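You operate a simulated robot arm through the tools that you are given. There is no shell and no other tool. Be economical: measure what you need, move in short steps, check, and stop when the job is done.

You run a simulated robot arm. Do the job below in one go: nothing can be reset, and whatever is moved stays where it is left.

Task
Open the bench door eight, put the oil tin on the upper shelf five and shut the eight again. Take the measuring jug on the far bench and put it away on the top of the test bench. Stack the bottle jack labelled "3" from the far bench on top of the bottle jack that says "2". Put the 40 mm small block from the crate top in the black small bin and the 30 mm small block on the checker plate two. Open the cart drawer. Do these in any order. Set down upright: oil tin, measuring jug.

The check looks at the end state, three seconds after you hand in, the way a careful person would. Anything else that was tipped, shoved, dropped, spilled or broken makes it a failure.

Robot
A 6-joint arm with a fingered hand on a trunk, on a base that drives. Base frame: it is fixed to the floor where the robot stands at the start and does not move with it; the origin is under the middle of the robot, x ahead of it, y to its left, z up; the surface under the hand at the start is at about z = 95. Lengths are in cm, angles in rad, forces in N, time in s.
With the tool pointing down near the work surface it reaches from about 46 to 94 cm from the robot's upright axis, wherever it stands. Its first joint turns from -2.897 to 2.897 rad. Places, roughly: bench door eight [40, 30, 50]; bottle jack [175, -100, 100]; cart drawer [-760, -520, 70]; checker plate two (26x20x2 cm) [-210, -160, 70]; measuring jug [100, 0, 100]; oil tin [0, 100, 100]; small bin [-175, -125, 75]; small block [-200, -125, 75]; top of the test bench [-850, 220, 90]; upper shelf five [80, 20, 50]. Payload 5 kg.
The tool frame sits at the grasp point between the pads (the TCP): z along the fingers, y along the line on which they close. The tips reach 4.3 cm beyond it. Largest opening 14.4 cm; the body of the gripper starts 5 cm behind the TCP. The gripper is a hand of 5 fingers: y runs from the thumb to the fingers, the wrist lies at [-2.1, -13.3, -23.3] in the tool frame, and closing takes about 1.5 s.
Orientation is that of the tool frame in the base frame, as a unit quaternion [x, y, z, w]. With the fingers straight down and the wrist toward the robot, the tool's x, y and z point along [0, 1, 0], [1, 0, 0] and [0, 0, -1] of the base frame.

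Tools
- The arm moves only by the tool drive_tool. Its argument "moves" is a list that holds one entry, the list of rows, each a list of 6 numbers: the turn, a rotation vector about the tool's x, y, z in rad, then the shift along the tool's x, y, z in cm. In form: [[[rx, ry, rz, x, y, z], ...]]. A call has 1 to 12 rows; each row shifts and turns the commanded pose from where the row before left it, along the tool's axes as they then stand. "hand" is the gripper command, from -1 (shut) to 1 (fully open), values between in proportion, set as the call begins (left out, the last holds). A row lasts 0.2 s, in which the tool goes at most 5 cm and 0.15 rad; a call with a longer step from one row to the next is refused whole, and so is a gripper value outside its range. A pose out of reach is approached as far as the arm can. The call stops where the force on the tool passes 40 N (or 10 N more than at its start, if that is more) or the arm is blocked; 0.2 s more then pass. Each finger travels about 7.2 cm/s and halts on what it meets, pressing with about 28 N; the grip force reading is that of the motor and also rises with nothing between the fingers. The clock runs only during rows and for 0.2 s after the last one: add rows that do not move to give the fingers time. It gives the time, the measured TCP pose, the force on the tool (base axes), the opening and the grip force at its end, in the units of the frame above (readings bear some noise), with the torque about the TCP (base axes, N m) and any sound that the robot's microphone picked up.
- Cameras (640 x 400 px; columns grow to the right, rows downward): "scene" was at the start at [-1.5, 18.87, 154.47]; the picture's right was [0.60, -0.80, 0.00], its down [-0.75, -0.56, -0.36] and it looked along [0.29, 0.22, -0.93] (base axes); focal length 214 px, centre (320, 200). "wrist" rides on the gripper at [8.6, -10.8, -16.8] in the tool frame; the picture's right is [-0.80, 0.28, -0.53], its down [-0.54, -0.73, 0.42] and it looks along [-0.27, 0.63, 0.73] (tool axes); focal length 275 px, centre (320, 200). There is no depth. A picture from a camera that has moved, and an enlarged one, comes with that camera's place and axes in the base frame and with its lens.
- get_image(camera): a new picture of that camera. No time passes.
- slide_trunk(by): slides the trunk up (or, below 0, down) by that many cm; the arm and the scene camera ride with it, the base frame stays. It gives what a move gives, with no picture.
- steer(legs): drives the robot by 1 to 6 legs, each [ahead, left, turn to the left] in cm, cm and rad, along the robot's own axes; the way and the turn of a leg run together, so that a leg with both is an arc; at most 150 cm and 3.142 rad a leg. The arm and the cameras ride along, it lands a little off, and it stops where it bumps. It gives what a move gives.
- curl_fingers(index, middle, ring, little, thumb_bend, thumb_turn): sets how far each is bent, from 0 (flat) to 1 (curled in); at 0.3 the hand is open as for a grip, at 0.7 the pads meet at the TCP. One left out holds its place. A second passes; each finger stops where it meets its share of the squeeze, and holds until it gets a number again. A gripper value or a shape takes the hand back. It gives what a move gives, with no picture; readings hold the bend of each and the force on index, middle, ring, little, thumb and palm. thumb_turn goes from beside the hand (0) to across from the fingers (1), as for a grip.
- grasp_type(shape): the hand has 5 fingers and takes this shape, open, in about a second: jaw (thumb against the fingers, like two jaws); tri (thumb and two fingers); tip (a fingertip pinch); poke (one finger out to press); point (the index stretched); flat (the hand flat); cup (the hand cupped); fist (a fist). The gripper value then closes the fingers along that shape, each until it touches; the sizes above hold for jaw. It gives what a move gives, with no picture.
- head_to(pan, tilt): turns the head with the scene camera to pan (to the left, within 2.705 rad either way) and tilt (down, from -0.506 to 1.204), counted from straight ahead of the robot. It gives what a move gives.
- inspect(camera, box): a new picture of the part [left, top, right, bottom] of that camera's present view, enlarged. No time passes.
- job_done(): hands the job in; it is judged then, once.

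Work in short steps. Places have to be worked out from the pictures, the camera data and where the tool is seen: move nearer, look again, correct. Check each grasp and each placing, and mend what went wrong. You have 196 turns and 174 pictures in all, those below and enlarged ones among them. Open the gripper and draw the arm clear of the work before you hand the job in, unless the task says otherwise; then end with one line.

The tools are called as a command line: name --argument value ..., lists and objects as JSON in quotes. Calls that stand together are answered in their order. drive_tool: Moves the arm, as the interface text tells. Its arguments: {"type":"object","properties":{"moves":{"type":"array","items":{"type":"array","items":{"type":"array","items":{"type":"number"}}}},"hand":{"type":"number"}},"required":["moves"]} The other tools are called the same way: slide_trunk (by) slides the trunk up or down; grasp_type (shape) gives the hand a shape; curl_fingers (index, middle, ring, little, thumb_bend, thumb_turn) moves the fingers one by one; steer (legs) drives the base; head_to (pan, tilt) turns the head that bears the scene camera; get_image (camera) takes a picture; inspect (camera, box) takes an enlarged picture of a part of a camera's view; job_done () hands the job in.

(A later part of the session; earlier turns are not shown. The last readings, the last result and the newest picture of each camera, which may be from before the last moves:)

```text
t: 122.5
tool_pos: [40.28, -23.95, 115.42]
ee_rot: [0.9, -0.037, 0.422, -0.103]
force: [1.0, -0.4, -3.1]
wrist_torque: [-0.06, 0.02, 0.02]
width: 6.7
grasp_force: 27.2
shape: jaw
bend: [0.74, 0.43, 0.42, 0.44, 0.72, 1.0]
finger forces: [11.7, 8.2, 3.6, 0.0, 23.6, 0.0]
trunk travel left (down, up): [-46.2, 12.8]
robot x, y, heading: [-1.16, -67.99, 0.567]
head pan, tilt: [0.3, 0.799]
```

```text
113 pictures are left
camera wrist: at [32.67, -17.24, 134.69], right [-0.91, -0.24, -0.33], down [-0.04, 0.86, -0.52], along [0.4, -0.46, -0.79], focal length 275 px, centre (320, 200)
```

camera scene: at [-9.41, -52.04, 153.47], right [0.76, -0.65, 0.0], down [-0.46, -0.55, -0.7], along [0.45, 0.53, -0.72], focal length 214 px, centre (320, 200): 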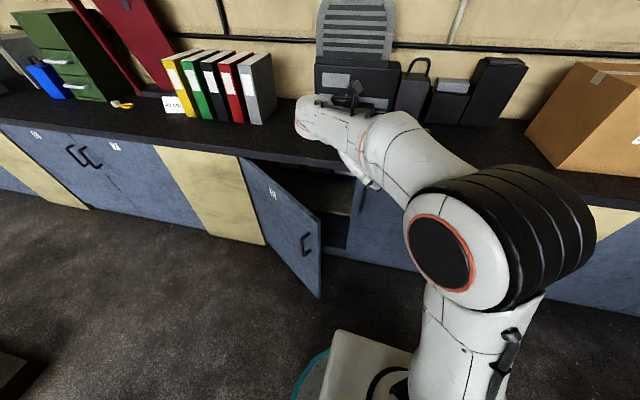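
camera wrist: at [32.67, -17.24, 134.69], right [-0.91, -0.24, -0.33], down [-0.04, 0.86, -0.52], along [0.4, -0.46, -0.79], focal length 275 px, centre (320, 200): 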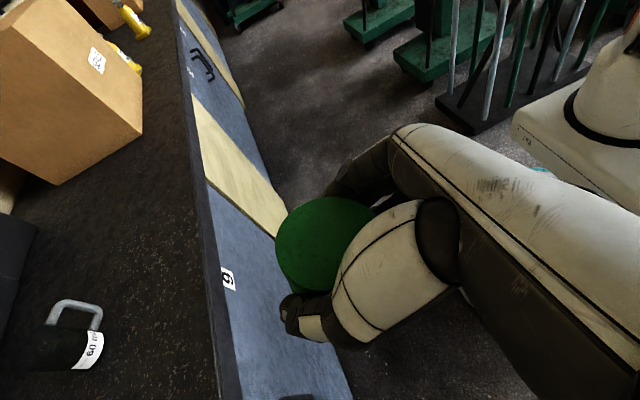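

I drive 22 cm ahead (fixing heading) and level the tool back to the grasp orientation.

steer --legs '[[22, 1.7, 0.0765]]'

drive_tool --moves '[[[0.051, -0.031, -0.106, 0, 0, 0], [0.051, -0.031, -0.106, 0, 0, 0], [0.051, -0.031, -0.106, 0, 0, 0], [0.051, -0.031, -0.106, 0, 0, 0], [0.051, -0.031, -0.106, 0, 0, 0]]]'

get_image --camera "scene"

```text
t: 124.2
tool_pos: [53.81, -6.84, 115.34]
ee_rot: [0.901, -0.002, 0.418, -0.118]
force: [-0.4, 0.2, -3.2]
wrist_torque: [0.0, 0.02, 0.02]
width: 6.7
grasp_force: 28.0
shape: jaw
bend: [0.74, 0.43, 0.42, 0.44, 0.72, 1.0]
finger forces: [11.7, 8.3, 3.4, 0.1, 23.5, 0.1]
trunk travel left (down, up): [-46.2, 12.8]
robot x, y, heading: [16.0, -54.31, 0.646]
head pan, tilt: [0.3, 0.799]
```

```text
t: 125.3
tool_pos: [53.76, -6.89, 115.44]
ee_rot: [0.877, 0.295, 0.361, -0.116]
force: [-0.7, -0.4, -4.4]
wrist_torque: [0.02, 0.01, -0.03]
width: 6.68
grasp_force: 27.9
shape: jaw
bend: [0.74, 0.44, 0.42, 0.44, 0.72, 1.0]
finger forces: [11.6, 8.0, 3.3, 0.0, 23.7, 0.0]
trunk travel left (down, up): [-46.2, 12.8]
robot x, y, heading: [16.08, -53.97, 0.648]
head pan, tilt: [0.3, 0.799]
```

```text
112 pictures are left
camera scene: at [6.53, -38.7, 153.48], right [0.81, -0.58, 0.0], down [-0.42, -0.58, -0.7], along [0.41, 0.57, -0.72], focal length 214 px, centre (320, 200)
```

scene: 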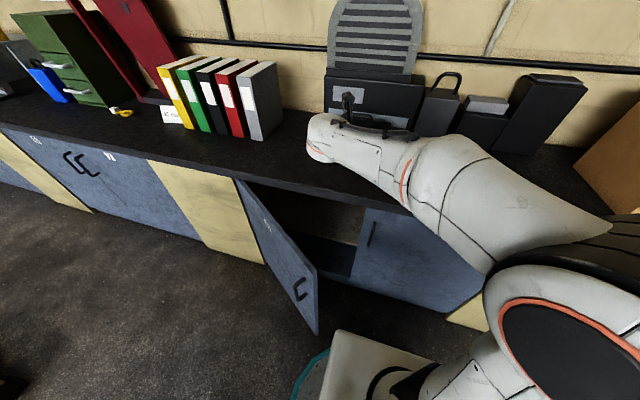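

Now I set the tin down on the free bench area (N≈54, U≈38).

drive_tool --moves '[[[0, 0, 0, 0.45, 0, 4.7], [0, 0, 0, 0.45, 0, 4.7], [0, 0, 0, 0.45, 0, 4.7], [0, 0, 0, 0.45, 0, 4.3]]]'

get_image --camera "wrist"

```text
t: 126.3
tool_pos: [65.49, 1.64, 103.49]
ee_rot: [0.877, 0.292, 0.362, -0.116]
force: [0.2, 0.2, -2.6]
wrist_torque: [-0.04, 0.07, 0.02]
width: 6.7
grasp_force: 28.2
shape: jaw
bend: [0.74, 0.44, 0.42, 0.44, 0.72, 1.0]
finger forces: [11.6, 7.9, 3.2, 0.0, 23.4, 0.0]
trunk travel left (down, up): [-46.2, 12.8]
robot x, y, heading: [16.22, -53.9, 0.642]
head pan, tilt: [0.3, 0.799]
```

```text
111 pictures are left
camera wrist: at [54.25, 6.99, 121.31], right [-0.58, -0.79, -0.18], down [-0.5, 0.52, -0.69], along [0.64, -0.31, -0.7], focal length 275 px, centre (320, 200)
```

wrist: 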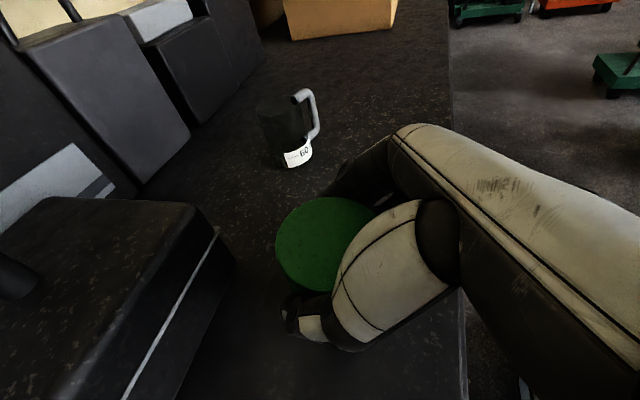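

Clear spot. I lower gently until contact, then release.

drive_tool --moves '[[[0, 0, 0, -0.35, 0, 0.36], [0, 0, 0, -0.28, 0, 0.28]]]'

```text
t: 127.0
tool_pos: [65.4, 1.63, 102.66]
ee_rot: [0.877, 0.293, 0.362, -0.117]
force: [-0.1, 0.4, -0.1]
wrist_torque: [-0.02, 0.03, 0.02]
width: 6.72
grasp_force: 27.5
shape: jaw
bend: [0.74, 0.44, 0.42, 0.44, 0.72, 1.0]
finger forces: [12.8, 7.7, 3.7, 0.1, 23.7, 0.0]
trunk travel left (down, up): [-46.2, 12.8]
robot x, y, heading: [16.14, -53.97, 0.643]
head pan, tilt: [0.3, 0.799]
```

Weight is off the hand: it's standing. I open and retreat.

drive_tool --moves '[[[0, 0, 0, 0, 0, 0], [0, 0, 0, 0, 0, 0], [0, 0, 0, 0, 0, 0], [0, 0, 0, 0, 0, 0], [0, 0, 0, 0, 0, 0], [0, 0, 0, 0, 0, -3], [0, 0, 0, 0, 0, -4], [0, 0, 0, 0, 0, -4], [0, 0, 0, 0, 0, -4], [0, 0, 0, 0, 0, -4], [0, 0, 0, 0, 0, -4], [0, 0, 0, 0, 0, -4]]]' --hand 1

get_image --camera "wrist"

get_image --camera "scene"

```text
t: 129.6
tool_pos: [49.75, -9.82, 121.88]
ee_rot: [0.877, 0.293, 0.362, -0.118]
force: [-0.1, -0.2, 0.9]
wrist_torque: [-0.02, -0.01, -0.02]
width: 14.36
grasp_force: 0.1
shape: jaw
bend: [0.3, 0.3, 0.3, 0.3, 0.3, 0.98]
finger forces: [0.0, 0.0, 0.0, 0.0, 0.1, 0.1]
trunk travel left (down, up): [-46.2, 12.8]
robot x, y, heading: [16.13, -54.01, 0.642]
head pan, tilt: [0.3, 0.799]
```

```text
110 pictures are left
camera wrist: at [38.69, -4.4, 139.68], right [-0.58, -0.79, -0.18], down [-0.5, 0.52, -0.69], along [0.64, -0.31, -0.7], focal length 275 px, centre (320, 200)
```

wrist: 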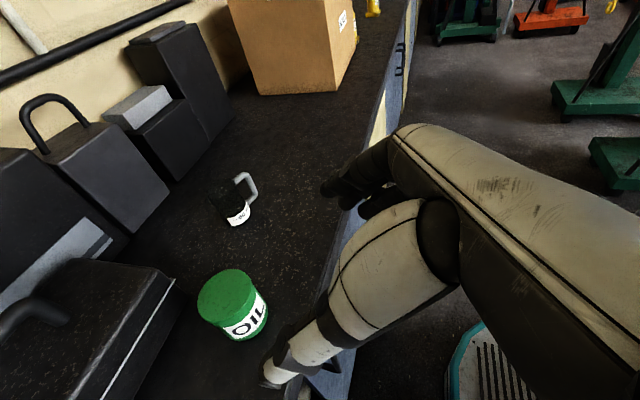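

```text
109 pictures are left
camera scene: at [6.5, -38.74, 153.48], right [0.81, -0.58, 0.0], down [-0.42, -0.58, -0.7], along [0.41, 0.57, -0.72], focal length 214 px, centre (320, 200)
```

scene: 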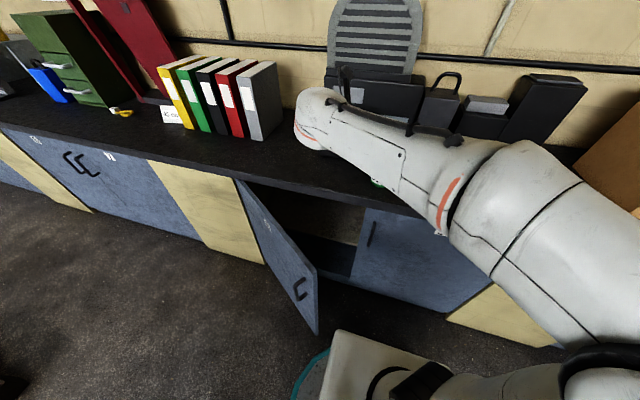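

Tin stands upright on the bench. I back off, close the hand and yaw the tool left to push the door from the inside as before.

steer --legs '[[-26, 2, 0]]'

drive_tool --moves '[[[0.1056, 0, -0.1065, 0, 0, 0], [0.1056, 0, -0.1065, 0, 0, 0], [0.1056, 0, -0.1065, 0, 0, 0], [0.1056, 0, -0.1065, 0, 0, 0], [0.1056, 0, -0.1065, 0, 0, 0], [0.1056, 0, -0.1065, 0, 0, 0], [0.1056, 0, -0.1065, 0, 0, 0], [0.1056, 0, -0.1065, 0, 0, 0]]]' --hand -1

```text
t: 131.4
tool_pos: [28.03, -23.77, 121.8]
ee_rot: [0.877, 0.294, 0.362, -0.117]
force: [0.1, -0.3, -0.5]
wrist_torque: [-0.03, 0.0, 0.0]
width: 14.39
grasp_force: 0.1
shape: jaw
bend: [0.3, 0.3, 0.3, 0.3, 0.3, 0.98]
finger forces: [0.0, 0.1, 0.0, 0.1, 0.0, 0.0]
trunk travel left (down, up): [-46.2, 12.8]
robot x, y, heading: [-6.26, -68.08, 0.641]
head pan, tilt: [0.3, 0.799]
```

```text
t: 133.2
tool_pos: [28.21, -23.73, 121.88]
ee_rot: [0.562, 0.736, 0.229, -0.3]
force: [-0.6, 0.6, 0.3]
wrist_torque: [-0.03, -0.02, -0.04]
width: 0.01
grasp_force: 28.1
shape: jaw
bend: [0.7, 0.7, 0.7, 0.7, 0.59, 1.0]
finger forces: [0.1, 0.1, 0.1, 0.0, 0.0, 0.0]
trunk travel left (down, up): [-46.2, 12.8]
robot x, y, heading: [-6.01, -68.27, 0.647]
head pan, tilt: [0.3, 0.799]
```

Forward 13 cm, then lower behind the door line.

drive_tool --moves '[[[0, 0, 0, 1.14, 4.03, 1.11], [0, 0, 0, 1.14, 4.03, 1.11], [0, 0, 0, 1.14, 4.03, 1.11]]]'

slide_trunk --by -40

slide_trunk --by -5

get_image --camera "scene"

get_image --camera "wrist"

```text
t: 134.0
tool_pos: [38.29, -15.88, 121.77]
ee_rot: [0.561, 0.737, 0.229, -0.3]
force: [-0.2, -0.5, 0.2]
wrist_torque: [-0.01, 0.0, -0.04]
width: 0.01
grasp_force: 28.1
shape: jaw
bend: [0.7, 0.7, 0.7, 0.7, 0.59, 1.0]
finger forces: [0.0, 0.0, 0.0, 0.0, 0.1, 0.0]
trunk travel left (down, up): [-46.2, 12.8]
robot x, y, heading: [-5.73, -68.14, 0.65]
head pan, tilt: [0.3, 0.799]
```

```text
t: 137.8
tool_pos: [38.19, -16.02, 81.67]
ee_rot: [0.56, 0.737, 0.229, -0.3]
force: [-0.2, -0.1, 0.3]
wrist_torque: [0.0, -0.02, 0.0]
width: 0.0
grasp_force: 28.2
shape: jaw
bend: [0.7, 0.7, 0.7, 0.7, 0.59, 1.0]
finger forces: [0.0, 0.0, 0.0, 0.0, 0.0, 0.0]
trunk travel left (down, up): [-6.2, 52.8]
robot x, y, heading: [-5.74, -68.26, 0.647]
head pan, tilt: [0.3, 0.799]
```

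```text
t: 138.8
tool_pos: [38.24, -16.08, 76.75]
ee_rot: [0.56, 0.738, 0.23, -0.3]
force: [-0.6, -0.5, -0.6]
wrist_torque: [0.02, -0.03, 0.02]
width: 0.02
grasp_force: 27.7
shape: jaw
bend: [0.7, 0.7, 0.7, 0.7, 0.59, 1.0]
finger forces: [0.0, 0.0, 0.0, 0.0, 0.0, 0.0]
trunk travel left (down, up): [-1.2, 57.8]
robot x, y, heading: [-5.85, -68.36, 0.647]
head pan, tilt: [0.3, 0.799]
```

```text
108 pictures are left
camera scene: at [-15.36, -52.78, 108.48], right [0.81, -0.58, 0.0], down [-0.42, -0.58, -0.7], along [0.41, 0.57, -0.72], focal length 214 px, centre (320, 200)
```

scene: 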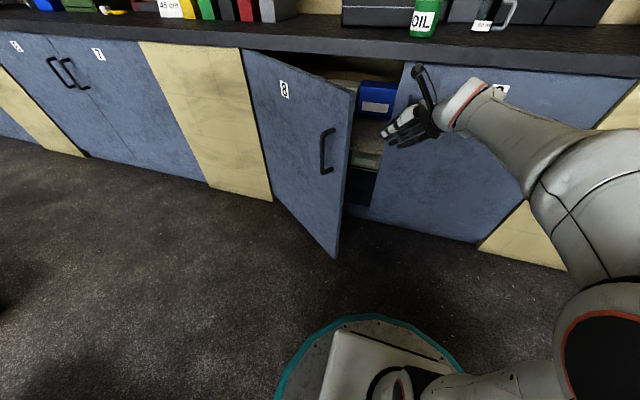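

```text
107 pictures are left
camera wrist: at [29.25, -24.28, 94.71], right [0.53, -0.83, -0.17], down [-0.67, -0.28, -0.68], along [0.52, 0.48, -0.71], focal length 275 px, centre (320, 200)
```

wrist: 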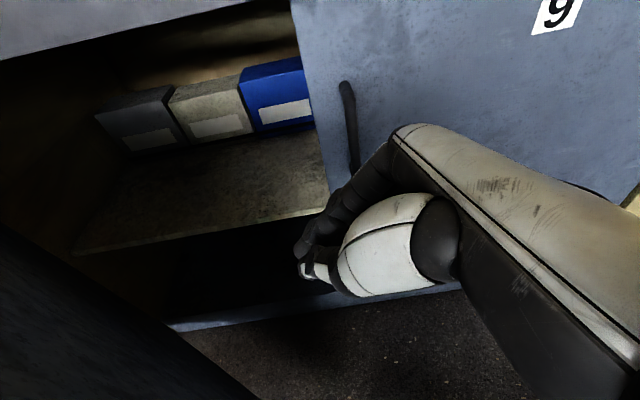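

In position; I sweep left 44 cm.

drive_tool --moves '[[[0, 0, 0, 2.99, -1.66, 2.93], [0, 0, 0, 2.99, -1.66, 2.93], [0, 0, 0, 2.99, -1.66, 2.93], [0, 0, 0, 2.99, -1.66, 2.93], [0, 0, 0, 2.99, -1.66, 2.93], [0, 0, 0, 2.2, -1.5, 2.2], [0, 0, 0, 2.2, -1.5, 2.2], [0, 0, 0, 2.2, -1.5, 2.2], [0, 0, 0, 2.2, -1.5, 2.2], [0, 0, 0, 2.2, -1.5, 2.2], [0, 0, 0, 2.2, -1.5, 2.2], [0, 0, 0, 2.2, -1.5, 2.2]]]'

get_image --camera "scene"

```text
t: 139.8
tool_pos: [27.98, -2.77, 76.85]
ee_rot: [0.565, 0.734, 0.229, -0.299]
force: [1.9, -26.7, 4.3]
wrist_torque: [2.15, 0.39, 1.51]
width: 0.0
grasp_force: 27.8
shape: jaw
bend: [0.7, 0.7, 0.7, 0.7, 0.59, 1.0]
finger forces: [0.1, 0.0, 0.0, 0.0, 0.0, 0.2]
trunk travel left (down, up): [-1.2, 57.8]
robot x, y, heading: [-5.92, -67.72, 0.643]
head pan, tilt: [0.3, 0.799]
stopped in row 5: the force on the tool passed its limit at 110 N (the readings are from after the stop); the commanded pose is now the measured one
```

```text
106 pictures are left
camera scene: at [-15.3, -53.01, 108.52], right [0.81, -0.59, 0.0], down [-0.42, -0.58, -0.7], along [0.41, 0.57, -0.72], focal length 214 px, centre (320, 200)
```

scene: 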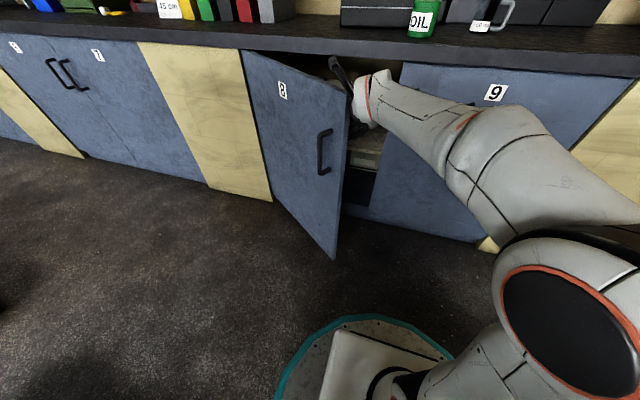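

The palm side touches the edge. As earlier, pulling tangentially opens it; I do that first.

drive_tool --moves '[[[0, 0, 0, 0.2, -1.5, 0.2], [0, 0, 0, 0.2, -1.8, 0.3], [0, 0, 0, 0.56, -2.9, 0.55], [0, 0, 0, 0.72, -2.82, 0.71], [0, 0, 0, 0.83, -2.75, 0.82], [0, 0, 0, 0.97, -2.67, 0.95]]]'

get_image --camera "scene"

```text
t: 141.2
tool_pos: [12.48, -1.33, 76.39]
ee_rot: [0.565, 0.736, 0.226, -0.298]
force: [1.0, 0.0, -0.4]
wrist_torque: [0.0, 0.02, 0.04]
width: 0.02
grasp_force: 27.9
shape: jaw
bend: [0.7, 0.7, 0.7, 0.7, 0.59, 1.0]
finger forces: [0.0, 0.0, 0.0, 0.0, 0.1, 0.0]
trunk travel left (down, up): [-1.2, 57.8]
robot x, y, heading: [-5.92, -68.15, 0.65]
head pan, tilt: [0.3, 0.799]
```

```text
105 pictures are left
camera scene: at [-15.31, -52.71, 108.47], right [0.81, -0.59, 0.0], down [-0.42, -0.58, -0.7], along [0.41, 0.57, -0.72], focal length 214 px, centre (320, 200)
```

scene: 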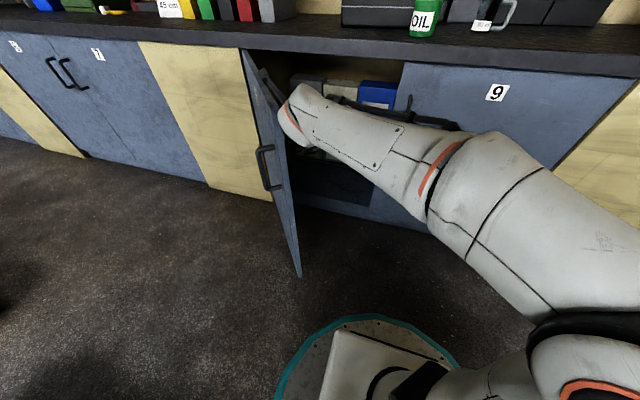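

Door swung well open (~1.1). I push a bit more to the left.

drive_tool --moves '[[[0, 0, 0, 2.2, -1.75, 2.15], [0, 0, 0, 2.2, -1.75, 2.15], [0, 0, 0, 2.2, -1.75, 2.15], [0, 0, 0, 2.2, -1.75, 2.15]]]'

get_image --camera "scene"

```text
t: 142.2
tool_pos: [2.81, 8.61, 76.31]
ee_rot: [0.564, 0.736, 0.228, -0.298]
force: [0.9, -0.3, 0.6]
wrist_torque: [-0.02, 0.01, 0.05]
width: 0.0
grasp_force: 27.9
shape: jaw
bend: [0.7, 0.7, 0.7, 0.7, 0.59, 1.0]
finger forces: [0.0, 0.1, 0.0, 0.0, 0.0, 0.0]
trunk travel left (down, up): [-1.2, 57.8]
robot x, y, heading: [-5.99, -68.05, 0.643]
head pan, tilt: [0.3, 0.799]
```

```text
104 pictures are left
camera scene: at [-15.31, -52.79, 108.48], right [0.81, -0.59, 0.0], down [-0.42, -0.58, -0.7], along [0.41, 0.56, -0.72], focal length 214 px, centre (320, 200)
```

scene: 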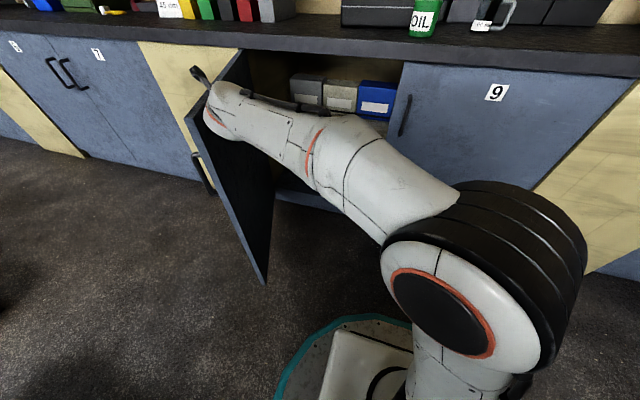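

Door is wide open (~1.5 rad). I pull the hand back right, raise, yaw back to face the bench, and drive in to pick the tin up again.

drive_tool --moves '[[[0, 0, 0, -2.66, 1.47, -2.6], [0, 0, 0, -2.66, 1.47, -2.6], [0, 0, 0, -2.66, 1.47, -2.6], [0, 0, 0, -2.66, 1.47, -2.6], [0, 0, 0, -2.66, 1.47, -2.6], [0, 0, 0, -2.66, 1.47, -2.6]]]'

slide_trunk --by 40

slide_trunk --by 17

drive_tool --moves '[[[-0.1056, 0, 0.1065, 0, 0, 0], [-0.1056, 0, 0.1065, 0, 0, 0], [-0.1056, 0, 0.1065, 0, 0, 0], [-0.1056, 0, 0.1065, 0, 0, 0], [-0.1056, 0, 0.1065, 0, 0, 0], [-0.1056, 0, 0.1065, 0, 0, 0], [-0.1056, 0, 0.1065, 0, 0, 0], [-0.1056, 0, 0.1065, 0, 0, 0]]]' --hand 1

steer --legs '[[28, 8, 0]]'

get_image --camera "wrist"

get_image --camera "scene"

```text
t: 143.6
tool_pos: [16.93, -10.42, 76.42]
ee_rot: [0.564, 0.736, 0.227, -0.297]
force: [0.5, 1.1, -0.2]
wrist_torque: [0.01, -0.01, -0.01]
width: 0.0
grasp_force: 28.6
shape: jaw
bend: [0.7, 0.7, 0.7, 0.7, 0.59, 1.0]
finger forces: [0.0, 0.0, 0.0, 0.0, 0.1, 0.0]
trunk travel left (down, up): [-1.2, 57.8]
robot x, y, heading: [-6.12, -68.26, 0.647]
head pan, tilt: [0.3, 0.799]
```

```text
t: 147.4
tool_pos: [16.92, -10.54, 116.43]
ee_rot: [0.564, 0.736, 0.226, -0.298]
force: [0.2, -0.6, -0.4]
wrist_torque: [0.01, 0.03, 0.0]
width: 0.0
grasp_force: 28.1
shape: jaw
bend: [0.7, 0.7, 0.7, 0.7, 0.59, 1.0]
finger forces: [0.1, 0.1, 0.0, 0.0, 0.1, 0.0]
trunk travel left (down, up): [-41.2, 17.8]
robot x, y, heading: [-5.93, -68.22, 0.649]
head pan, tilt: [0.3, 0.799]
```

```text
t: 149.3
tool_pos: [16.9, -10.53, 133.45]
ee_rot: [0.565, 0.735, 0.227, -0.298]
force: [-0.2, -0.6, 0.7]
wrist_torque: [0.03, 0.0, 0.0]
width: 0.0
grasp_force: 28.2
shape: jaw
bend: [0.7, 0.7, 0.7, 0.7, 0.59, 1.0]
finger forces: [0.0, 0.0, 0.0, 0.0, 0.0, 0.1]
trunk travel left (down, up): [-58.2, 0.8]
robot x, y, heading: [-5.6, -68.02, 0.643]
head pan, tilt: [0.3, 0.799]
```

```text
t: 151.2
tool_pos: [16.83, -10.46, 133.37]
ee_rot: [0.879, 0.291, 0.361, -0.112]
force: [0.3, -0.2, 0.0]
wrist_torque: [0.0, -0.02, 0.0]
width: 14.38
grasp_force: 0.0
shape: jaw
bend: [0.3, 0.3, 0.3, 0.3, 0.3, 0.98]
finger forces: [0.0, 0.1, 0.0, 0.0, 0.0, 0.0]
trunk travel left (down, up): [-58.2, 0.8]
robot x, y, heading: [-5.8, -67.91, 0.648]
head pan, tilt: [0.3, 0.799]
```

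```text
t: 153.2
tool_pos: [34.69, 13.0, 133.32]
ee_rot: [0.879, 0.29, 0.36, -0.112]
force: [0.4, 0.1, -0.1]
wrist_torque: [0.0, 0.01, -0.02]
width: 14.36
grasp_force: 0.0
shape: jaw
bend: [0.3, 0.3, 0.3, 0.3, 0.3, 0.98]
finger forces: [0.1, 0.0, 0.0, 0.0, 0.0, 0.0]
trunk travel left (down, up): [-58.2, 0.8]
robot x, y, heading: [11.72, -44.45, 0.643]
head pan, tilt: [0.3, 0.799]
```

```text
103 pictures are left
camera wrist: at [23.71, 18.7, 151.28], right [-0.59, -0.79, -0.17], down [-0.5, 0.52, -0.69], along [0.63, -0.32, -0.7], focal length 275 px, centre (320, 200)
```

wrist: 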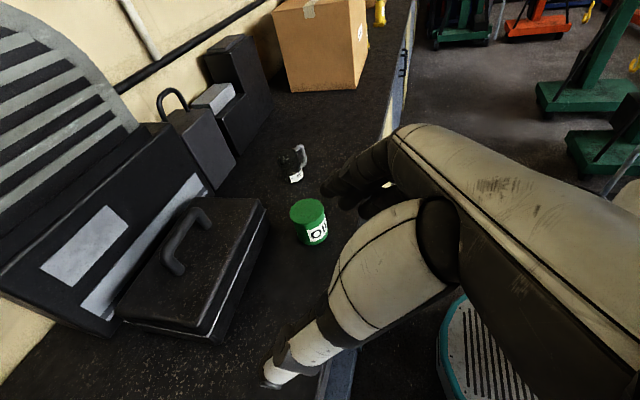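

```text
102 pictures are left
camera scene: at [2.5, -29.14, 165.47], right [0.81, -0.59, 0.0], down [-0.42, -0.58, -0.7], along [0.41, 0.56, -0.72], focal length 214 px, centre (320, 200)
```

scene: 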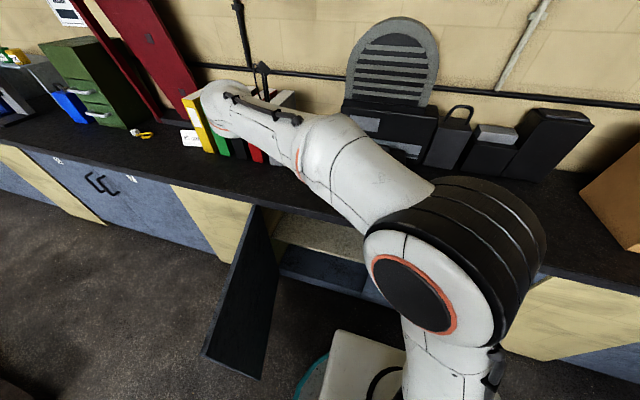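

Tin at about N=53.6, U=38.8. I shift right and descend to pre-grasp.

drive_tool --moves '[[[0, 0, 0, 0, 4.7, 0], [0, 0, 0, 0, 4.7, 0], [0, 0, 0, 0, 4.7, 0], [0, 0, 0, 0, 4.7, 0], [0, 0, 0, 0, 4.7, 0], [0, 0, 0, 0, 4.7, 0], [0, 0, 0, -1.44, 0, 4.23], [0, 0, 0, -1.44, 0, 4.23], [0, 0, 0, -1.44, 0, 4.23], [0, 0, 0, -1.44, 0, 4.23], [0, 0, 0, -1.44, 0, 4.23], [0, 0, 0, -1.44, 0, 4.23]]]'

get_image --camera "wrist"

```text
t: 155.8
tool_pos: [61.0, -2.89, 109.61]
ee_rot: [0.879, 0.291, 0.361, -0.113]
force: [0.3, -0.5, 0.4]
wrist_torque: [0.02, 0.0, 0.0]
width: 14.4
grasp_force: 0.1
shape: jaw
bend: [0.3, 0.3, 0.3, 0.3, 0.3, 0.98]
finger forces: [0.1, 0.0, 0.0, 0.0, 0.0, 0.1]
trunk travel left (down, up): [-58.2, 0.8]
robot x, y, heading: [11.83, -44.61, 0.643]
head pan, tilt: [0.3, 0.799]
```

```text
101 pictures are left
camera wrist: at [49.92, 2.67, 127.44], right [-0.59, -0.79, -0.17], down [-0.5, 0.52, -0.69], along [0.63, -0.32, -0.7], focal length 275 px, centre (320, 200)
```

wrist: 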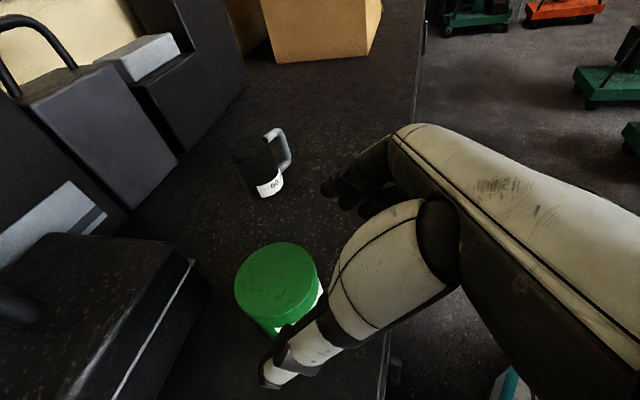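

Aligned; advance 9.3 cm and close.

drive_tool --moves '[[[0, 0, 0, -0.2, -0.3, 4.6], [0, 0, 0, -0.2, -0.3, 4.6], [0, 0, 0, 0, 0, 0]]]'

drive_tool --moves '[[[0, 0, 0, 0, 0, 0], [0, 0, 0, 0, 0, 0], [0, 0, 0, 0, 0, 0], [0, 0, 0, 0, 0, 0], [0, 0, 0, 0, 0, 0], [0, 0, 0, 0, 0, 0], [0, 0, 0, 0, 0, 0], [0, 0, 0, 1.37, 0, -1.4], [0, 0, 0, 1.37, 0, -1.4], [0, 0, 0, 1.37, 0, -1.4]]]' --hand -1

get_image --camera "wrist"

```text
t: 156.6
tool_pos: [65.24, 0.99, 102.55]
ee_rot: [0.879, 0.29, 0.361, -0.112]
force: [0.7, 0.5, 0.2]
wrist_torque: [0.02, -0.01, 0.0]
width: 14.4
grasp_force: 0.0
shape: jaw
bend: [0.3, 0.3, 0.3, 0.3, 0.3, 0.98]
finger forces: [0.1, 0.0, 0.1, 0.1, 0.1, 0.0]
trunk travel left (down, up): [-58.2, 0.8]
robot x, y, heading: [12.29, -44.59, 0.648]
head pan, tilt: [0.3, 0.799]
```

```text
t: 158.8
tool_pos: [65.35, 1.06, 108.39]
ee_rot: [0.879, 0.291, 0.361, -0.112]
force: [-0.5, 0.2, -4.7]
wrist_torque: [0.0, 0.01, -0.02]
width: 7.01
grasp_force: 28.1
shape: jaw
bend: [0.74, 0.43, 0.42, 0.43, 0.72, 1.0]
finger forces: [12.0, 7.9, 3.1, 0.0, 23.4, 0.0]
trunk travel left (down, up): [-58.2, 0.8]
robot x, y, heading: [12.19, -44.53, 0.643]
head pan, tilt: [0.3, 0.799]
```

```text
100 pictures are left
camera wrist: at [54.28, 6.62, 126.3], right [-0.59, -0.79, -0.17], down [-0.5, 0.52, -0.69], along [0.63, -0.32, -0.7], focal length 275 px, centre (320, 200)
```

wrist: 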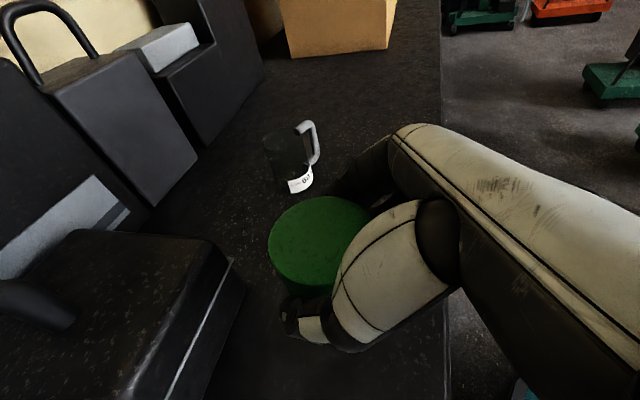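

Held. I back off, move left in front of the opening, and lower.

steer --legs '[[-27, 0, 0], [0, 23, 0]]'

slide_trunk --by -40

get_image --camera "scene"

get_image --camera "wrist"

```text
t: 162.0
tool_pos: [30.0, 3.63, 108.43]
ee_rot: [0.879, 0.292, 0.361, -0.113]
force: [-0.6, 0.5, -3.4]
wrist_torque: [0.01, 0.08, 0.0]
width: 7.06
grasp_force: 27.5
shape: jaw
bend: [0.74, 0.43, 0.42, 0.43, 0.72, 1.0]
finger forces: [12.0, 8.0, 3.0, 0.0, 23.7, 0.1]
trunk travel left (down, up): [-58.2, 0.8]
robot x, y, heading: [-23.62, -42.25, 0.642]
head pan, tilt: [0.3, 0.799]
```

```text
t: 165.8
tool_pos: [29.95, 3.41, 68.34]
ee_rot: [0.879, 0.292, 0.36, -0.113]
force: [-0.1, -0.2, -3.8]
wrist_torque: [-0.01, 0.01, -0.04]
width: 7.05
grasp_force: 28.0
shape: jaw
bend: [0.74, 0.43, 0.42, 0.43, 0.72, 1.0]
finger forces: [11.9, 8.1, 3.2, 0.0, 23.5, 0.0]
trunk travel left (down, up): [-18.2, 40.8]
robot x, y, heading: [-23.49, -42.41, 0.648]
head pan, tilt: [0.3, 0.799]
```

```text
99 pictures are left
camera scene: at [-32.87, -26.93, 125.48], right [0.81, -0.58, 0.0], down [-0.42, -0.58, -0.7], along [0.41, 0.57, -0.72], focal length 214 px, centre (320, 200)
```

scene: 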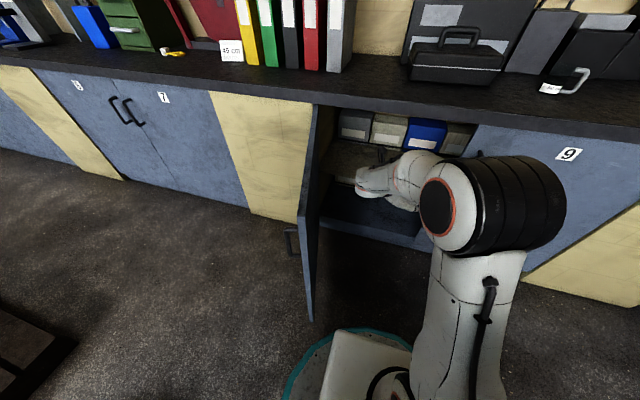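

```text
98 pictures are left
camera wrist: at [18.83, 9.03, 86.27], right [-0.59, -0.79, -0.17], down [-0.5, 0.52, -0.69], along [0.64, -0.32, -0.7], focal length 275 px, centre (320, 200)
```

wrist: 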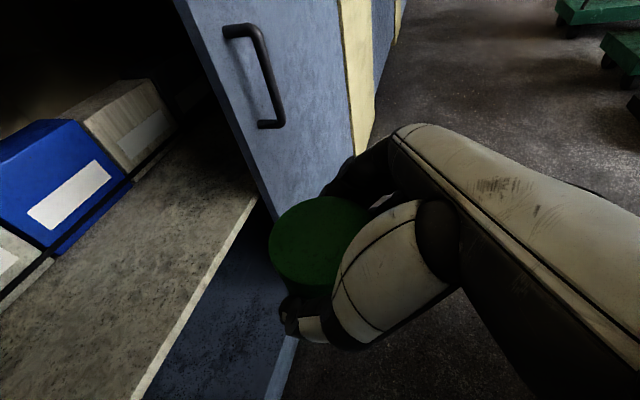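

I lower to just above shelf level, drive 18 cm ahead, and check.

slide_trunk --by -10

steer --legs '[[18, 0, 0]]'

get_image --camera "scene"

get_image --camera "wrist"

```text
t: 167.2
tool_pos: [29.94, 3.39, 58.41]
ee_rot: [0.879, 0.292, 0.361, -0.113]
force: [0.0, 0.1, -3.3]
wrist_torque: [0.0, 0.04, 0.01]
width: 7.08
grasp_force: 27.5
shape: jaw
bend: [0.74, 0.43, 0.42, 0.43, 0.72, 1.0]
finger forces: [12.0, 8.0, 3.2, 0.0, 23.4, 0.0]
trunk travel left (down, up): [-8.2, 50.8]
robot x, y, heading: [-23.53, -42.19, 0.645]
head pan, tilt: [0.3, 0.799]
```

```text
t: 168.7
tool_pos: [44.3, 14.3, 58.46]
ee_rot: [0.879, 0.291, 0.359, -0.112]
force: [0.3, 0.2, -3.7]
wrist_torque: [-0.03, 0.04, -0.01]
width: 7.05
grasp_force: 28.2
shape: jaw
bend: [0.74, 0.43, 0.42, 0.43, 0.72, 1.0]
finger forces: [12.1, 8.0, 3.2, 0.0, 23.5, 0.0]
trunk travel left (down, up): [-8.2, 50.8]
robot x, y, heading: [-8.7, -31.57, 0.65]
head pan, tilt: [0.3, 0.799]
```

```text
97 pictures are left
camera scene: at [-18.48, -16.08, 115.48], right [0.81, -0.59, 0.0], down [-0.42, -0.58, -0.7], along [0.41, 0.57, -0.72], focal length 214 px, centre (320, 200)
```

scene: 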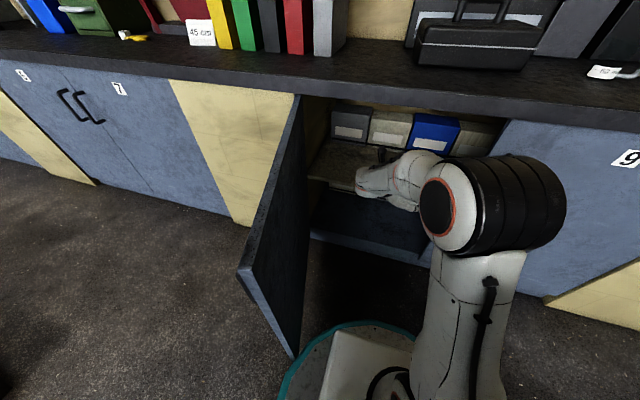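

```text
96 pictures are left
camera wrist: at [33.26, 19.82, 76.26], right [-0.59, -0.79, -0.17], down [-0.5, 0.52, -0.69], along [0.63, -0.32, -0.7], focal length 275 px, centre (320, 200)
```

wrist: 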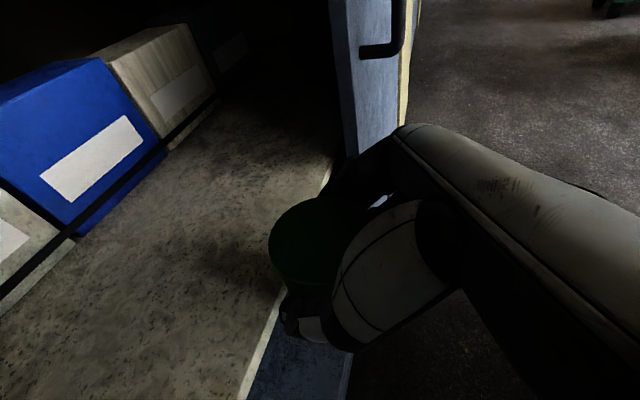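

Room looks fine. I extend the arm 16 cm forward horizontally over the shelf.

drive_tool --moves '[[[0, 0, 0, 2.86, 0, 2.8], [0, 0, 0, 2.86, 0, 2.8], [0, 0, 0, 2.86, 0, 2.8], [0, 0, 0, 2.86, 0, 2.8]]]'

get_image --camera "scene"

get_image --camera "wrist"

```text
t: 169.7
tool_pos: [57.28, 23.65, 58.41]
ee_rot: [0.879, 0.292, 0.36, -0.112]
force: [0.0, -0.6, -2.8]
wrist_torque: [-0.03, 0.06, 0.01]
width: 7.04
grasp_force: 27.9
shape: jaw
bend: [0.74, 0.43, 0.42, 0.43, 0.72, 1.0]
finger forces: [12.0, 7.9, 3.2, 0.1, 23.4, 0.0]
trunk travel left (down, up): [-8.2, 50.8]
robot x, y, heading: [-9.04, -31.4, 0.644]
head pan, tilt: [0.3, 0.799]
```

```text
95 pictures are left
camera scene: at [-18.49, -16.09, 115.47], right [0.81, -0.59, 0.0], down [-0.42, -0.58, -0.7], along [0.41, 0.57, -0.72], focal length 214 px, centre (320, 200)
```

scene: 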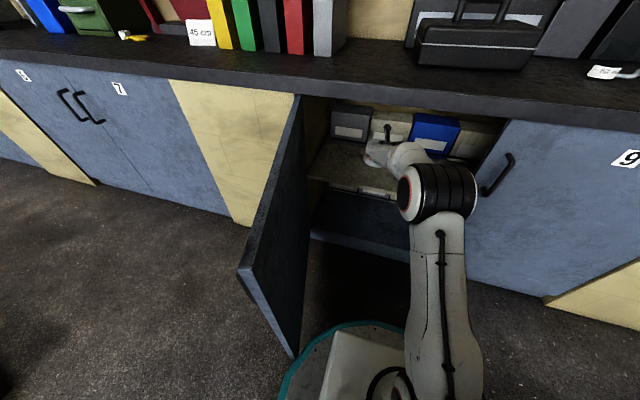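

```text
94 pictures are left
camera wrist: at [46.31, 29.21, 76.24], right [-0.59, -0.79, -0.17], down [-0.5, 0.52, -0.69], along [0.63, -0.32, -0.7], focal length 275 px, centre (320, 200)
```

wrist: 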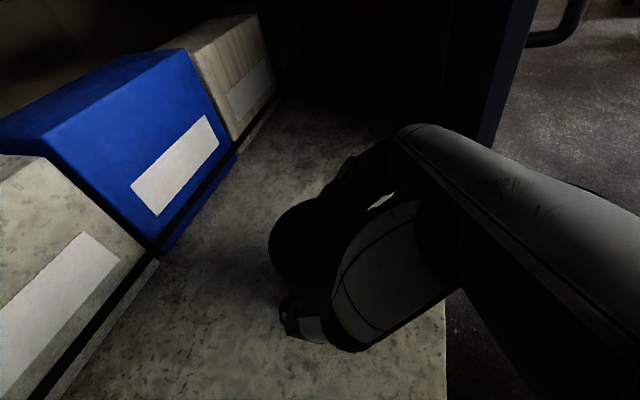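

The tin is over the shelf. I lower in small steps watching the force.

drive_tool --moves '[[[0, 0, 0, -0.7, 0, 0.72], [0, 0, 0, -0.7, 0, 0.72], [0, 0, 0, -0.35, 0, 0.36]]]'

drive_tool --moves '[[[0, 0, 0, -0.28, 0, 0.28]]]'

```text
t: 170.5
tool_pos: [57.53, 23.72, 56.82]
ee_rot: [0.877, 0.291, 0.366, -0.114]
force: [-1.9, -4.0, 37.2]
wrist_torque: [-0.32, -0.89, 0.19]
width: 7.1
grasp_force: 27.6
shape: jaw
bend: [0.74, 0.43, 0.42, 0.43, 0.73, 0.99]
finger forces: [15.1, 10.3, 4.9, 0.0, 24.0, 0.0]
trunk travel left (down, up): [-8.2, 50.8]
robot x, y, heading: [-9.04, -31.39, 0.651]
head pan, tilt: [0.3, 0.799]
```

```text
t: 170.9
tool_pos: [57.28, 23.81, 55.87]
ee_rot: [0.878, 0.291, 0.363, -0.114]
force: [4.1, -0.4, 27.5]
wrist_torque: [-0.15, -0.7, 0.06]
width: 6.94
grasp_force: 27.7
shape: jaw
bend: [0.74, 0.43, 0.42, 0.43, 0.73, 0.97]
finger forces: [13.3, 9.7, 5.4, 0.4, 24.0, 0.1]
trunk travel left (down, up): [-8.2, 50.8]
robot x, y, heading: [-8.78, -31.33, 0.643]
head pan, tilt: [0.3, 0.799]
```

Contact: the tin stands on the shelf. I relieve slightly, open, and withdraw along the tool axis.

drive_tool --moves '[[[0, 0, 0, 0.3, 0, -0.3], [0, 0, 0, 0, 0, 0]]]'

drive_tool --moves '[[[0, 0, 0, 0, 0, 0], [0, 0, 0, 0, 0, 0], [0, 0, 0, 0, 0, 0], [0, 0, 0, 0, 0, 0], [0, 0, 0, 0, 0, 0], [0, 0, 0, -1, 0, -2.5], [0, 0, 0, -1.5, 0, -2.8], [0, 0, 0, -2.2, 0, -3], [0, 0, 0, -2.2, 0, -3]]]' --hand 1

get_image --camera "wrist"

get_image --camera "scene"

```text
t: 171.5
tool_pos: [57.27, 23.82, 55.96]
ee_rot: [0.879, 0.291, 0.361, -0.113]
force: [7.1, 3.6, 15.0]
wrist_torque: [-0.03, -0.48, 0.09]
width: 6.96
grasp_force: 28.7
shape: jaw
bend: [0.74, 0.43, 0.42, 0.43, 0.73, 0.97]
finger forces: [14.1, 8.8, 4.3, 0.0, 24.3, 0.1]
trunk travel left (down, up): [-8.2, 50.8]
robot x, y, heading: [-8.94, -31.24, 0.644]
head pan, tilt: [0.3, 0.799]
```

```text
t: 173.5
tool_pos: [46.84, 16.08, 59.09]
ee_rot: [0.879, 0.291, 0.361, -0.112]
force: [0.7, 0.6, -0.9]
wrist_torque: [0.04, -0.07, -0.01]
width: 14.37
grasp_force: 0.0
shape: jaw
bend: [0.3, 0.3, 0.3, 0.3, 0.3, 0.98]
finger forces: [0.0, 0.0, 0.0, 0.0, 0.0, 0.0]
trunk travel left (down, up): [-8.2, 50.8]
robot x, y, heading: [-9.33, -31.43, 0.646]
head pan, tilt: [0.3, 0.799]
```

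```text
93 pictures are left
camera wrist: at [35.74, 21.61, 76.95], right [-0.59, -0.79, -0.17], down [-0.5, 0.52, -0.69], along [0.64, -0.32, -0.7], focal length 275 px, centre (320, 200)
```

wrist: 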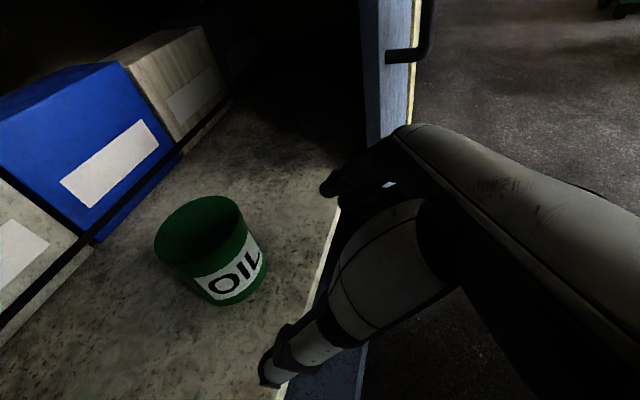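

```text
92 pictures are left
camera scene: at [-18.47, -16.07, 115.47], right [0.81, -0.59, 0.0], down [-0.42, -0.58, -0.7], along [0.41, 0.57, -0.72], focal length 214 px, centre (320, 200)
```

scene: 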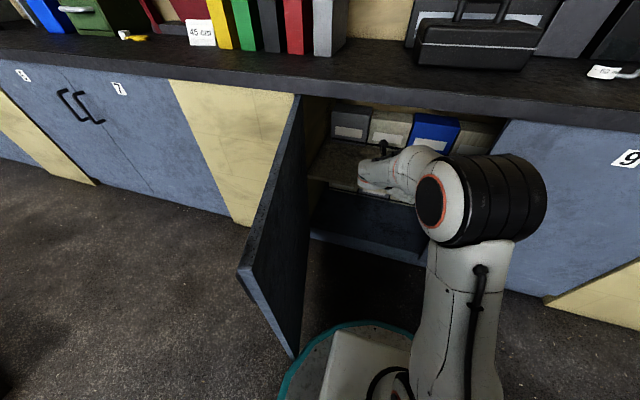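

The oil tin stands upright on the shelf. Now I withdraw, raise, turn left so the hand passes over the door to its outer side.

steer --legs '[[-18, 0, 0]]'

slide_trunk --by 40

slide_trunk --by 8

drive_tool --moves '[[[0, 0, 0, 0, 0, 0], [0, 0, 0, 0, 0, 0], [0, 0, 0, 0, 0, 0], [0, 0, 0, 0, 0, 0]]]' --hand -1

steer --legs '[[0, 0, 0.9]]'

head_to --pan -0.3 --tilt 0.85

get_image --camera "scene"

```text
t: 175.0
tool_pos: [32.4, 5.2, 59.11]
ee_rot: [0.879, 0.292, 0.36, -0.113]
force: [0.0, -0.4, -0.1]
wrist_torque: [-0.02, 0.02, 0.0]
width: 14.37
grasp_force: 0.1
shape: jaw
bend: [0.3, 0.3, 0.3, 0.3, 0.3, 0.98]
finger forces: [0.1, 0.0, 0.1, 0.1, 0.1, 0.0]
trunk travel left (down, up): [-8.2, 50.8]
robot x, y, heading: [-23.54, -42.22, 0.649]
head pan, tilt: [0.3, 0.799]
```

```text
t: 178.8
tool_pos: [32.42, 5.33, 99.12]
ee_rot: [0.879, 0.291, 0.36, -0.113]
force: [-0.6, -0.2, 0.5]
wrist_torque: [0.0, -0.03, -0.02]
width: 14.37
grasp_force: 0.0
shape: jaw
bend: [0.3, 0.3, 0.3, 0.3, 0.3, 0.98]
finger forces: [0.1, 0.0, 0.1, 0.0, 0.0, 0.1]
trunk travel left (down, up): [-48.2, 10.8]
robot x, y, heading: [-23.69, -42.38, 0.649]
head pan, tilt: [0.3, 0.799]
```

```text
t: 180.0
tool_pos: [32.48, 5.27, 107.1]
ee_rot: [0.879, 0.292, 0.361, -0.113]
force: [0.1, -0.2, 0.2]
wrist_torque: [-0.01, 0.01, 0.0]
width: 14.36
grasp_force: 0.1
shape: jaw
bend: [0.3, 0.3, 0.3, 0.3, 0.3, 0.98]
finger forces: [0.1, 0.0, 0.0, 0.1, 0.0, 0.0]
trunk travel left (down, up): [-56.2, 2.8]
robot x, y, heading: [-23.41, -42.5, 0.648]
head pan, tilt: [0.3, 0.799]
```

```text
t: 181.0
tool_pos: [32.4, 5.28, 107.16]
ee_rot: [0.878, 0.293, 0.361, -0.113]
force: [-0.8, 0.2, -0.2]
wrist_torque: [0.03, 0.05, -0.04]
width: 0.18
grasp_force: 0.0
shape: jaw
bend: [0.69, 0.69, 0.69, 0.69, 0.7, 1.0]
finger forces: [0.0, 0.0, 0.0, 0.0, 0.0, 0.0]
trunk travel left (down, up): [-56.2, 2.8]
robot x, y, heading: [-23.48, -42.56, 0.647]
head pan, tilt: [0.3, 0.799]
```

```text
t: 183.7
tool_pos: [-26.38, 31.02, 107.05]
ee_rot: [0.662, 0.647, 0.275, -0.259]
force: [-0.6, 0.6, 0.3]
wrist_torque: [-0.01, 0.0, 0.02]
width: 0.01
grasp_force: 27.9
shape: jaw
bend: [0.7, 0.7, 0.7, 0.7, 0.59, 1.0]
finger forces: [0.0, 0.1, 0.0, 0.0, 0.0, 0.0]
trunk travel left (down, up): [-56.2, 2.8]
robot x, y, heading: [-23.61, -42.43, 1.551]
head pan, tilt: [0.3, 0.799]
```

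```text
t: 184.7
tool_pos: [-26.23, 31.02, 107.13]
ee_rot: [0.662, 0.647, 0.276, -0.259]
force: [0.4, -0.4, -0.6]
wrist_torque: [-0.01, 0.01, 0.02]
width: 0.0
grasp_force: 28.5
shape: jaw
bend: [0.7, 0.7, 0.7, 0.7, 0.59, 1.0]
finger forces: [0.0, 0.0, 0.0, 0.1, 0.0, 0.0]
trunk travel left (down, up): [-56.2, 2.8]
robot x, y, heading: [-23.78, -42.2, 1.554]
head pan, tilt: [-0.3, 0.85]
```

```text
91 pictures are left
camera scene: at [-36.66, -40.57, 163.08], right [0.95, -0.31, 0.0], down [-0.23, -0.71, -0.66], along [0.21, 0.63, -0.75], focal length 214 px, centre (320, 200)
```

scene: 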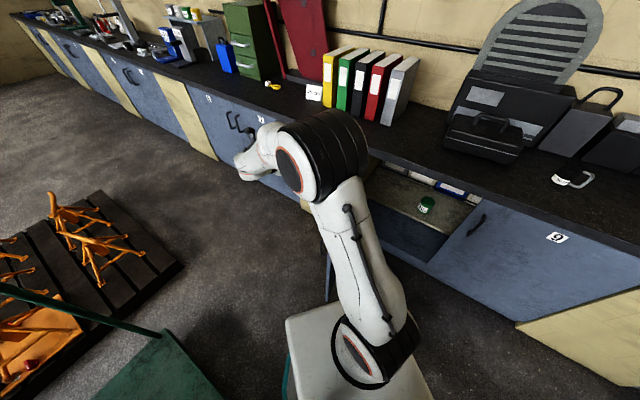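

The hand is outside-left of the door. I lower 22 cm and push the door to the right.

slide_trunk --by -22

drive_tool --moves '[[[0, 0, 0, -1.17, 2.81, -1.09], [0, 0, 0, -1.17, 2.81, -1.09], [0, 0, 0, -1.17, 2.81, -1.09], [0, 0, 0, -1.17, 2.81, -1.09], [0, 0, 0, -1.17, 2.81, -1.09], [0, 0, 0, -1.17, 2.81, -1.09], [0, 0, 0, -1.17, 2.81, -1.09], [0, 0, 0, -1.17, 2.81, -1.09], [0, 0, 0, -1.17, 2.81, -1.09], [0, 0, 0, -1.17, 2.81, -1.09], [0, 0, 0, -1.17, 2.81, -1.09], [0, 0, 0, -1.17, 2.81, -1.09]]]'

get_image --camera "scene"

```text
t: 187.0
tool_pos: [-26.34, 31.02, 85.14]
ee_rot: [0.663, 0.647, 0.275, -0.259]
force: [0.3, -0.6, -0.1]
wrist_torque: [0.01, -0.02, 0.01]
width: 0.01
grasp_force: 27.9
shape: jaw
bend: [0.7, 0.7, 0.7, 0.7, 0.59, 1.0]
finger forces: [0.0, 0.1, 0.0, 0.0, 0.0, 0.1]
trunk travel left (down, up): [-34.2, 24.8]
robot x, y, heading: [-23.52, -42.23, 1.555]
head pan, tilt: [-0.3, 0.85]
```

```text
t: 189.6
tool_pos: [5.87, 11.71, 88.78]
ee_rot: [0.665, 0.647, 0.272, -0.257]
force: [0.6, 0.9, -0.1]
wrist_torque: [-0.01, -0.02, -0.02]
width: 0.0
grasp_force: 28.1
shape: jaw
bend: [0.7, 0.7, 0.7, 0.7, 0.59, 1.0]
finger forces: [0.0, 0.0, 0.0, 0.0, 0.0, 0.1]
out of reach, approached as far as the arm can: row 8, 9, 10, 11, 12
trunk travel left (down, up): [-34.2, 24.8]
robot x, y, heading: [-23.35, -42.32, 1.554]
head pan, tilt: [-0.3, 0.85]
```

```text
90 pictures are left
camera scene: at [-36.66, -40.58, 141.07], right [0.95, -0.31, 0.0], down [-0.24, -0.71, -0.66], along [0.21, 0.63, -0.75], focal length 214 px, centre (320, 200)
```

scene: 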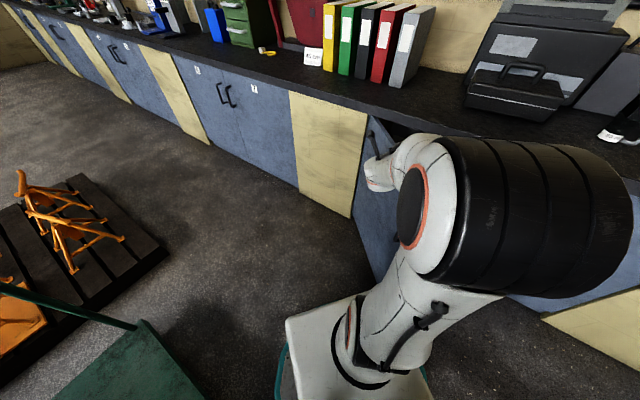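

Door is at about 0.75. I turn the base right a little to carry on closing it.

steer --legs '[[0, 0, -0.4]]'

get_image --camera "scene"

get_image --camera "wrist"

```text
t: 191.2
tool_pos: [24.68, -4.24, 88.79]
ee_rot: [0.781, 0.5, 0.318, -0.196]
force: [-0.2, 0.0, -0.3]
wrist_torque: [0.04, -0.01, 0.02]
width: 0.0
grasp_force: 28.0
shape: jaw
bend: [0.7, 0.7, 0.7, 0.7, 0.59, 1.0]
finger forces: [0.0, 0.0, 0.1, 0.1, 0.0, 0.0]
trunk travel left (down, up): [-34.2, 24.8]
robot x, y, heading: [-23.67, -42.01, 1.147]
head pan, tilt: [-0.3, 0.85]
```

```text
89 pictures are left
camera scene: at [-34.91, -35.52, 141.08], right [0.75, -0.66, 0.0], down [-0.5, -0.56, -0.66], along [0.44, 0.49, -0.75], focal length 214 px, centre (320, 200)
```

scene: 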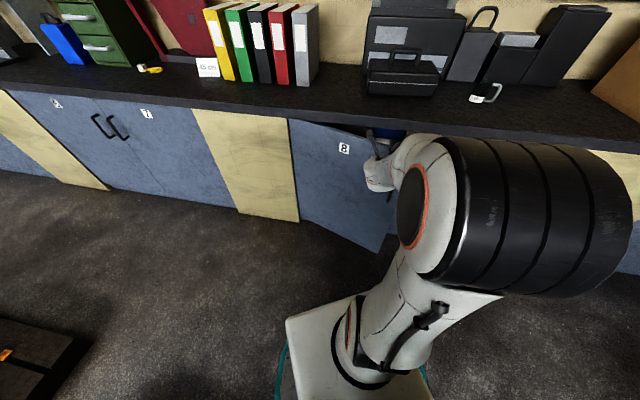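

```text
88 pictures are left
camera wrist: at [12.33, -4.58, 106.71], right [-0.14, -0.98, -0.16], down [-0.69, 0.21, -0.69], along [0.71, 0.02, -0.71], focal length 275 px, centre (320, 200)
```

wrist: 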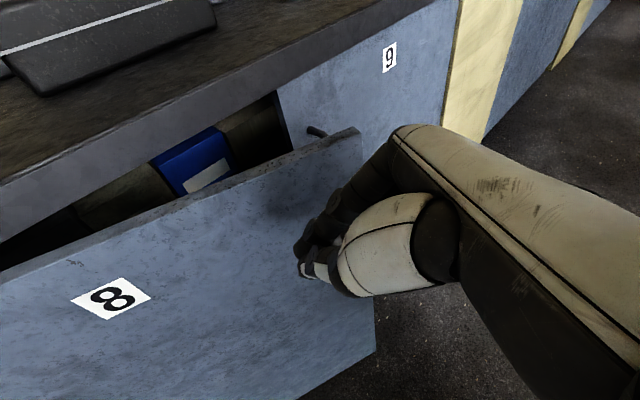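

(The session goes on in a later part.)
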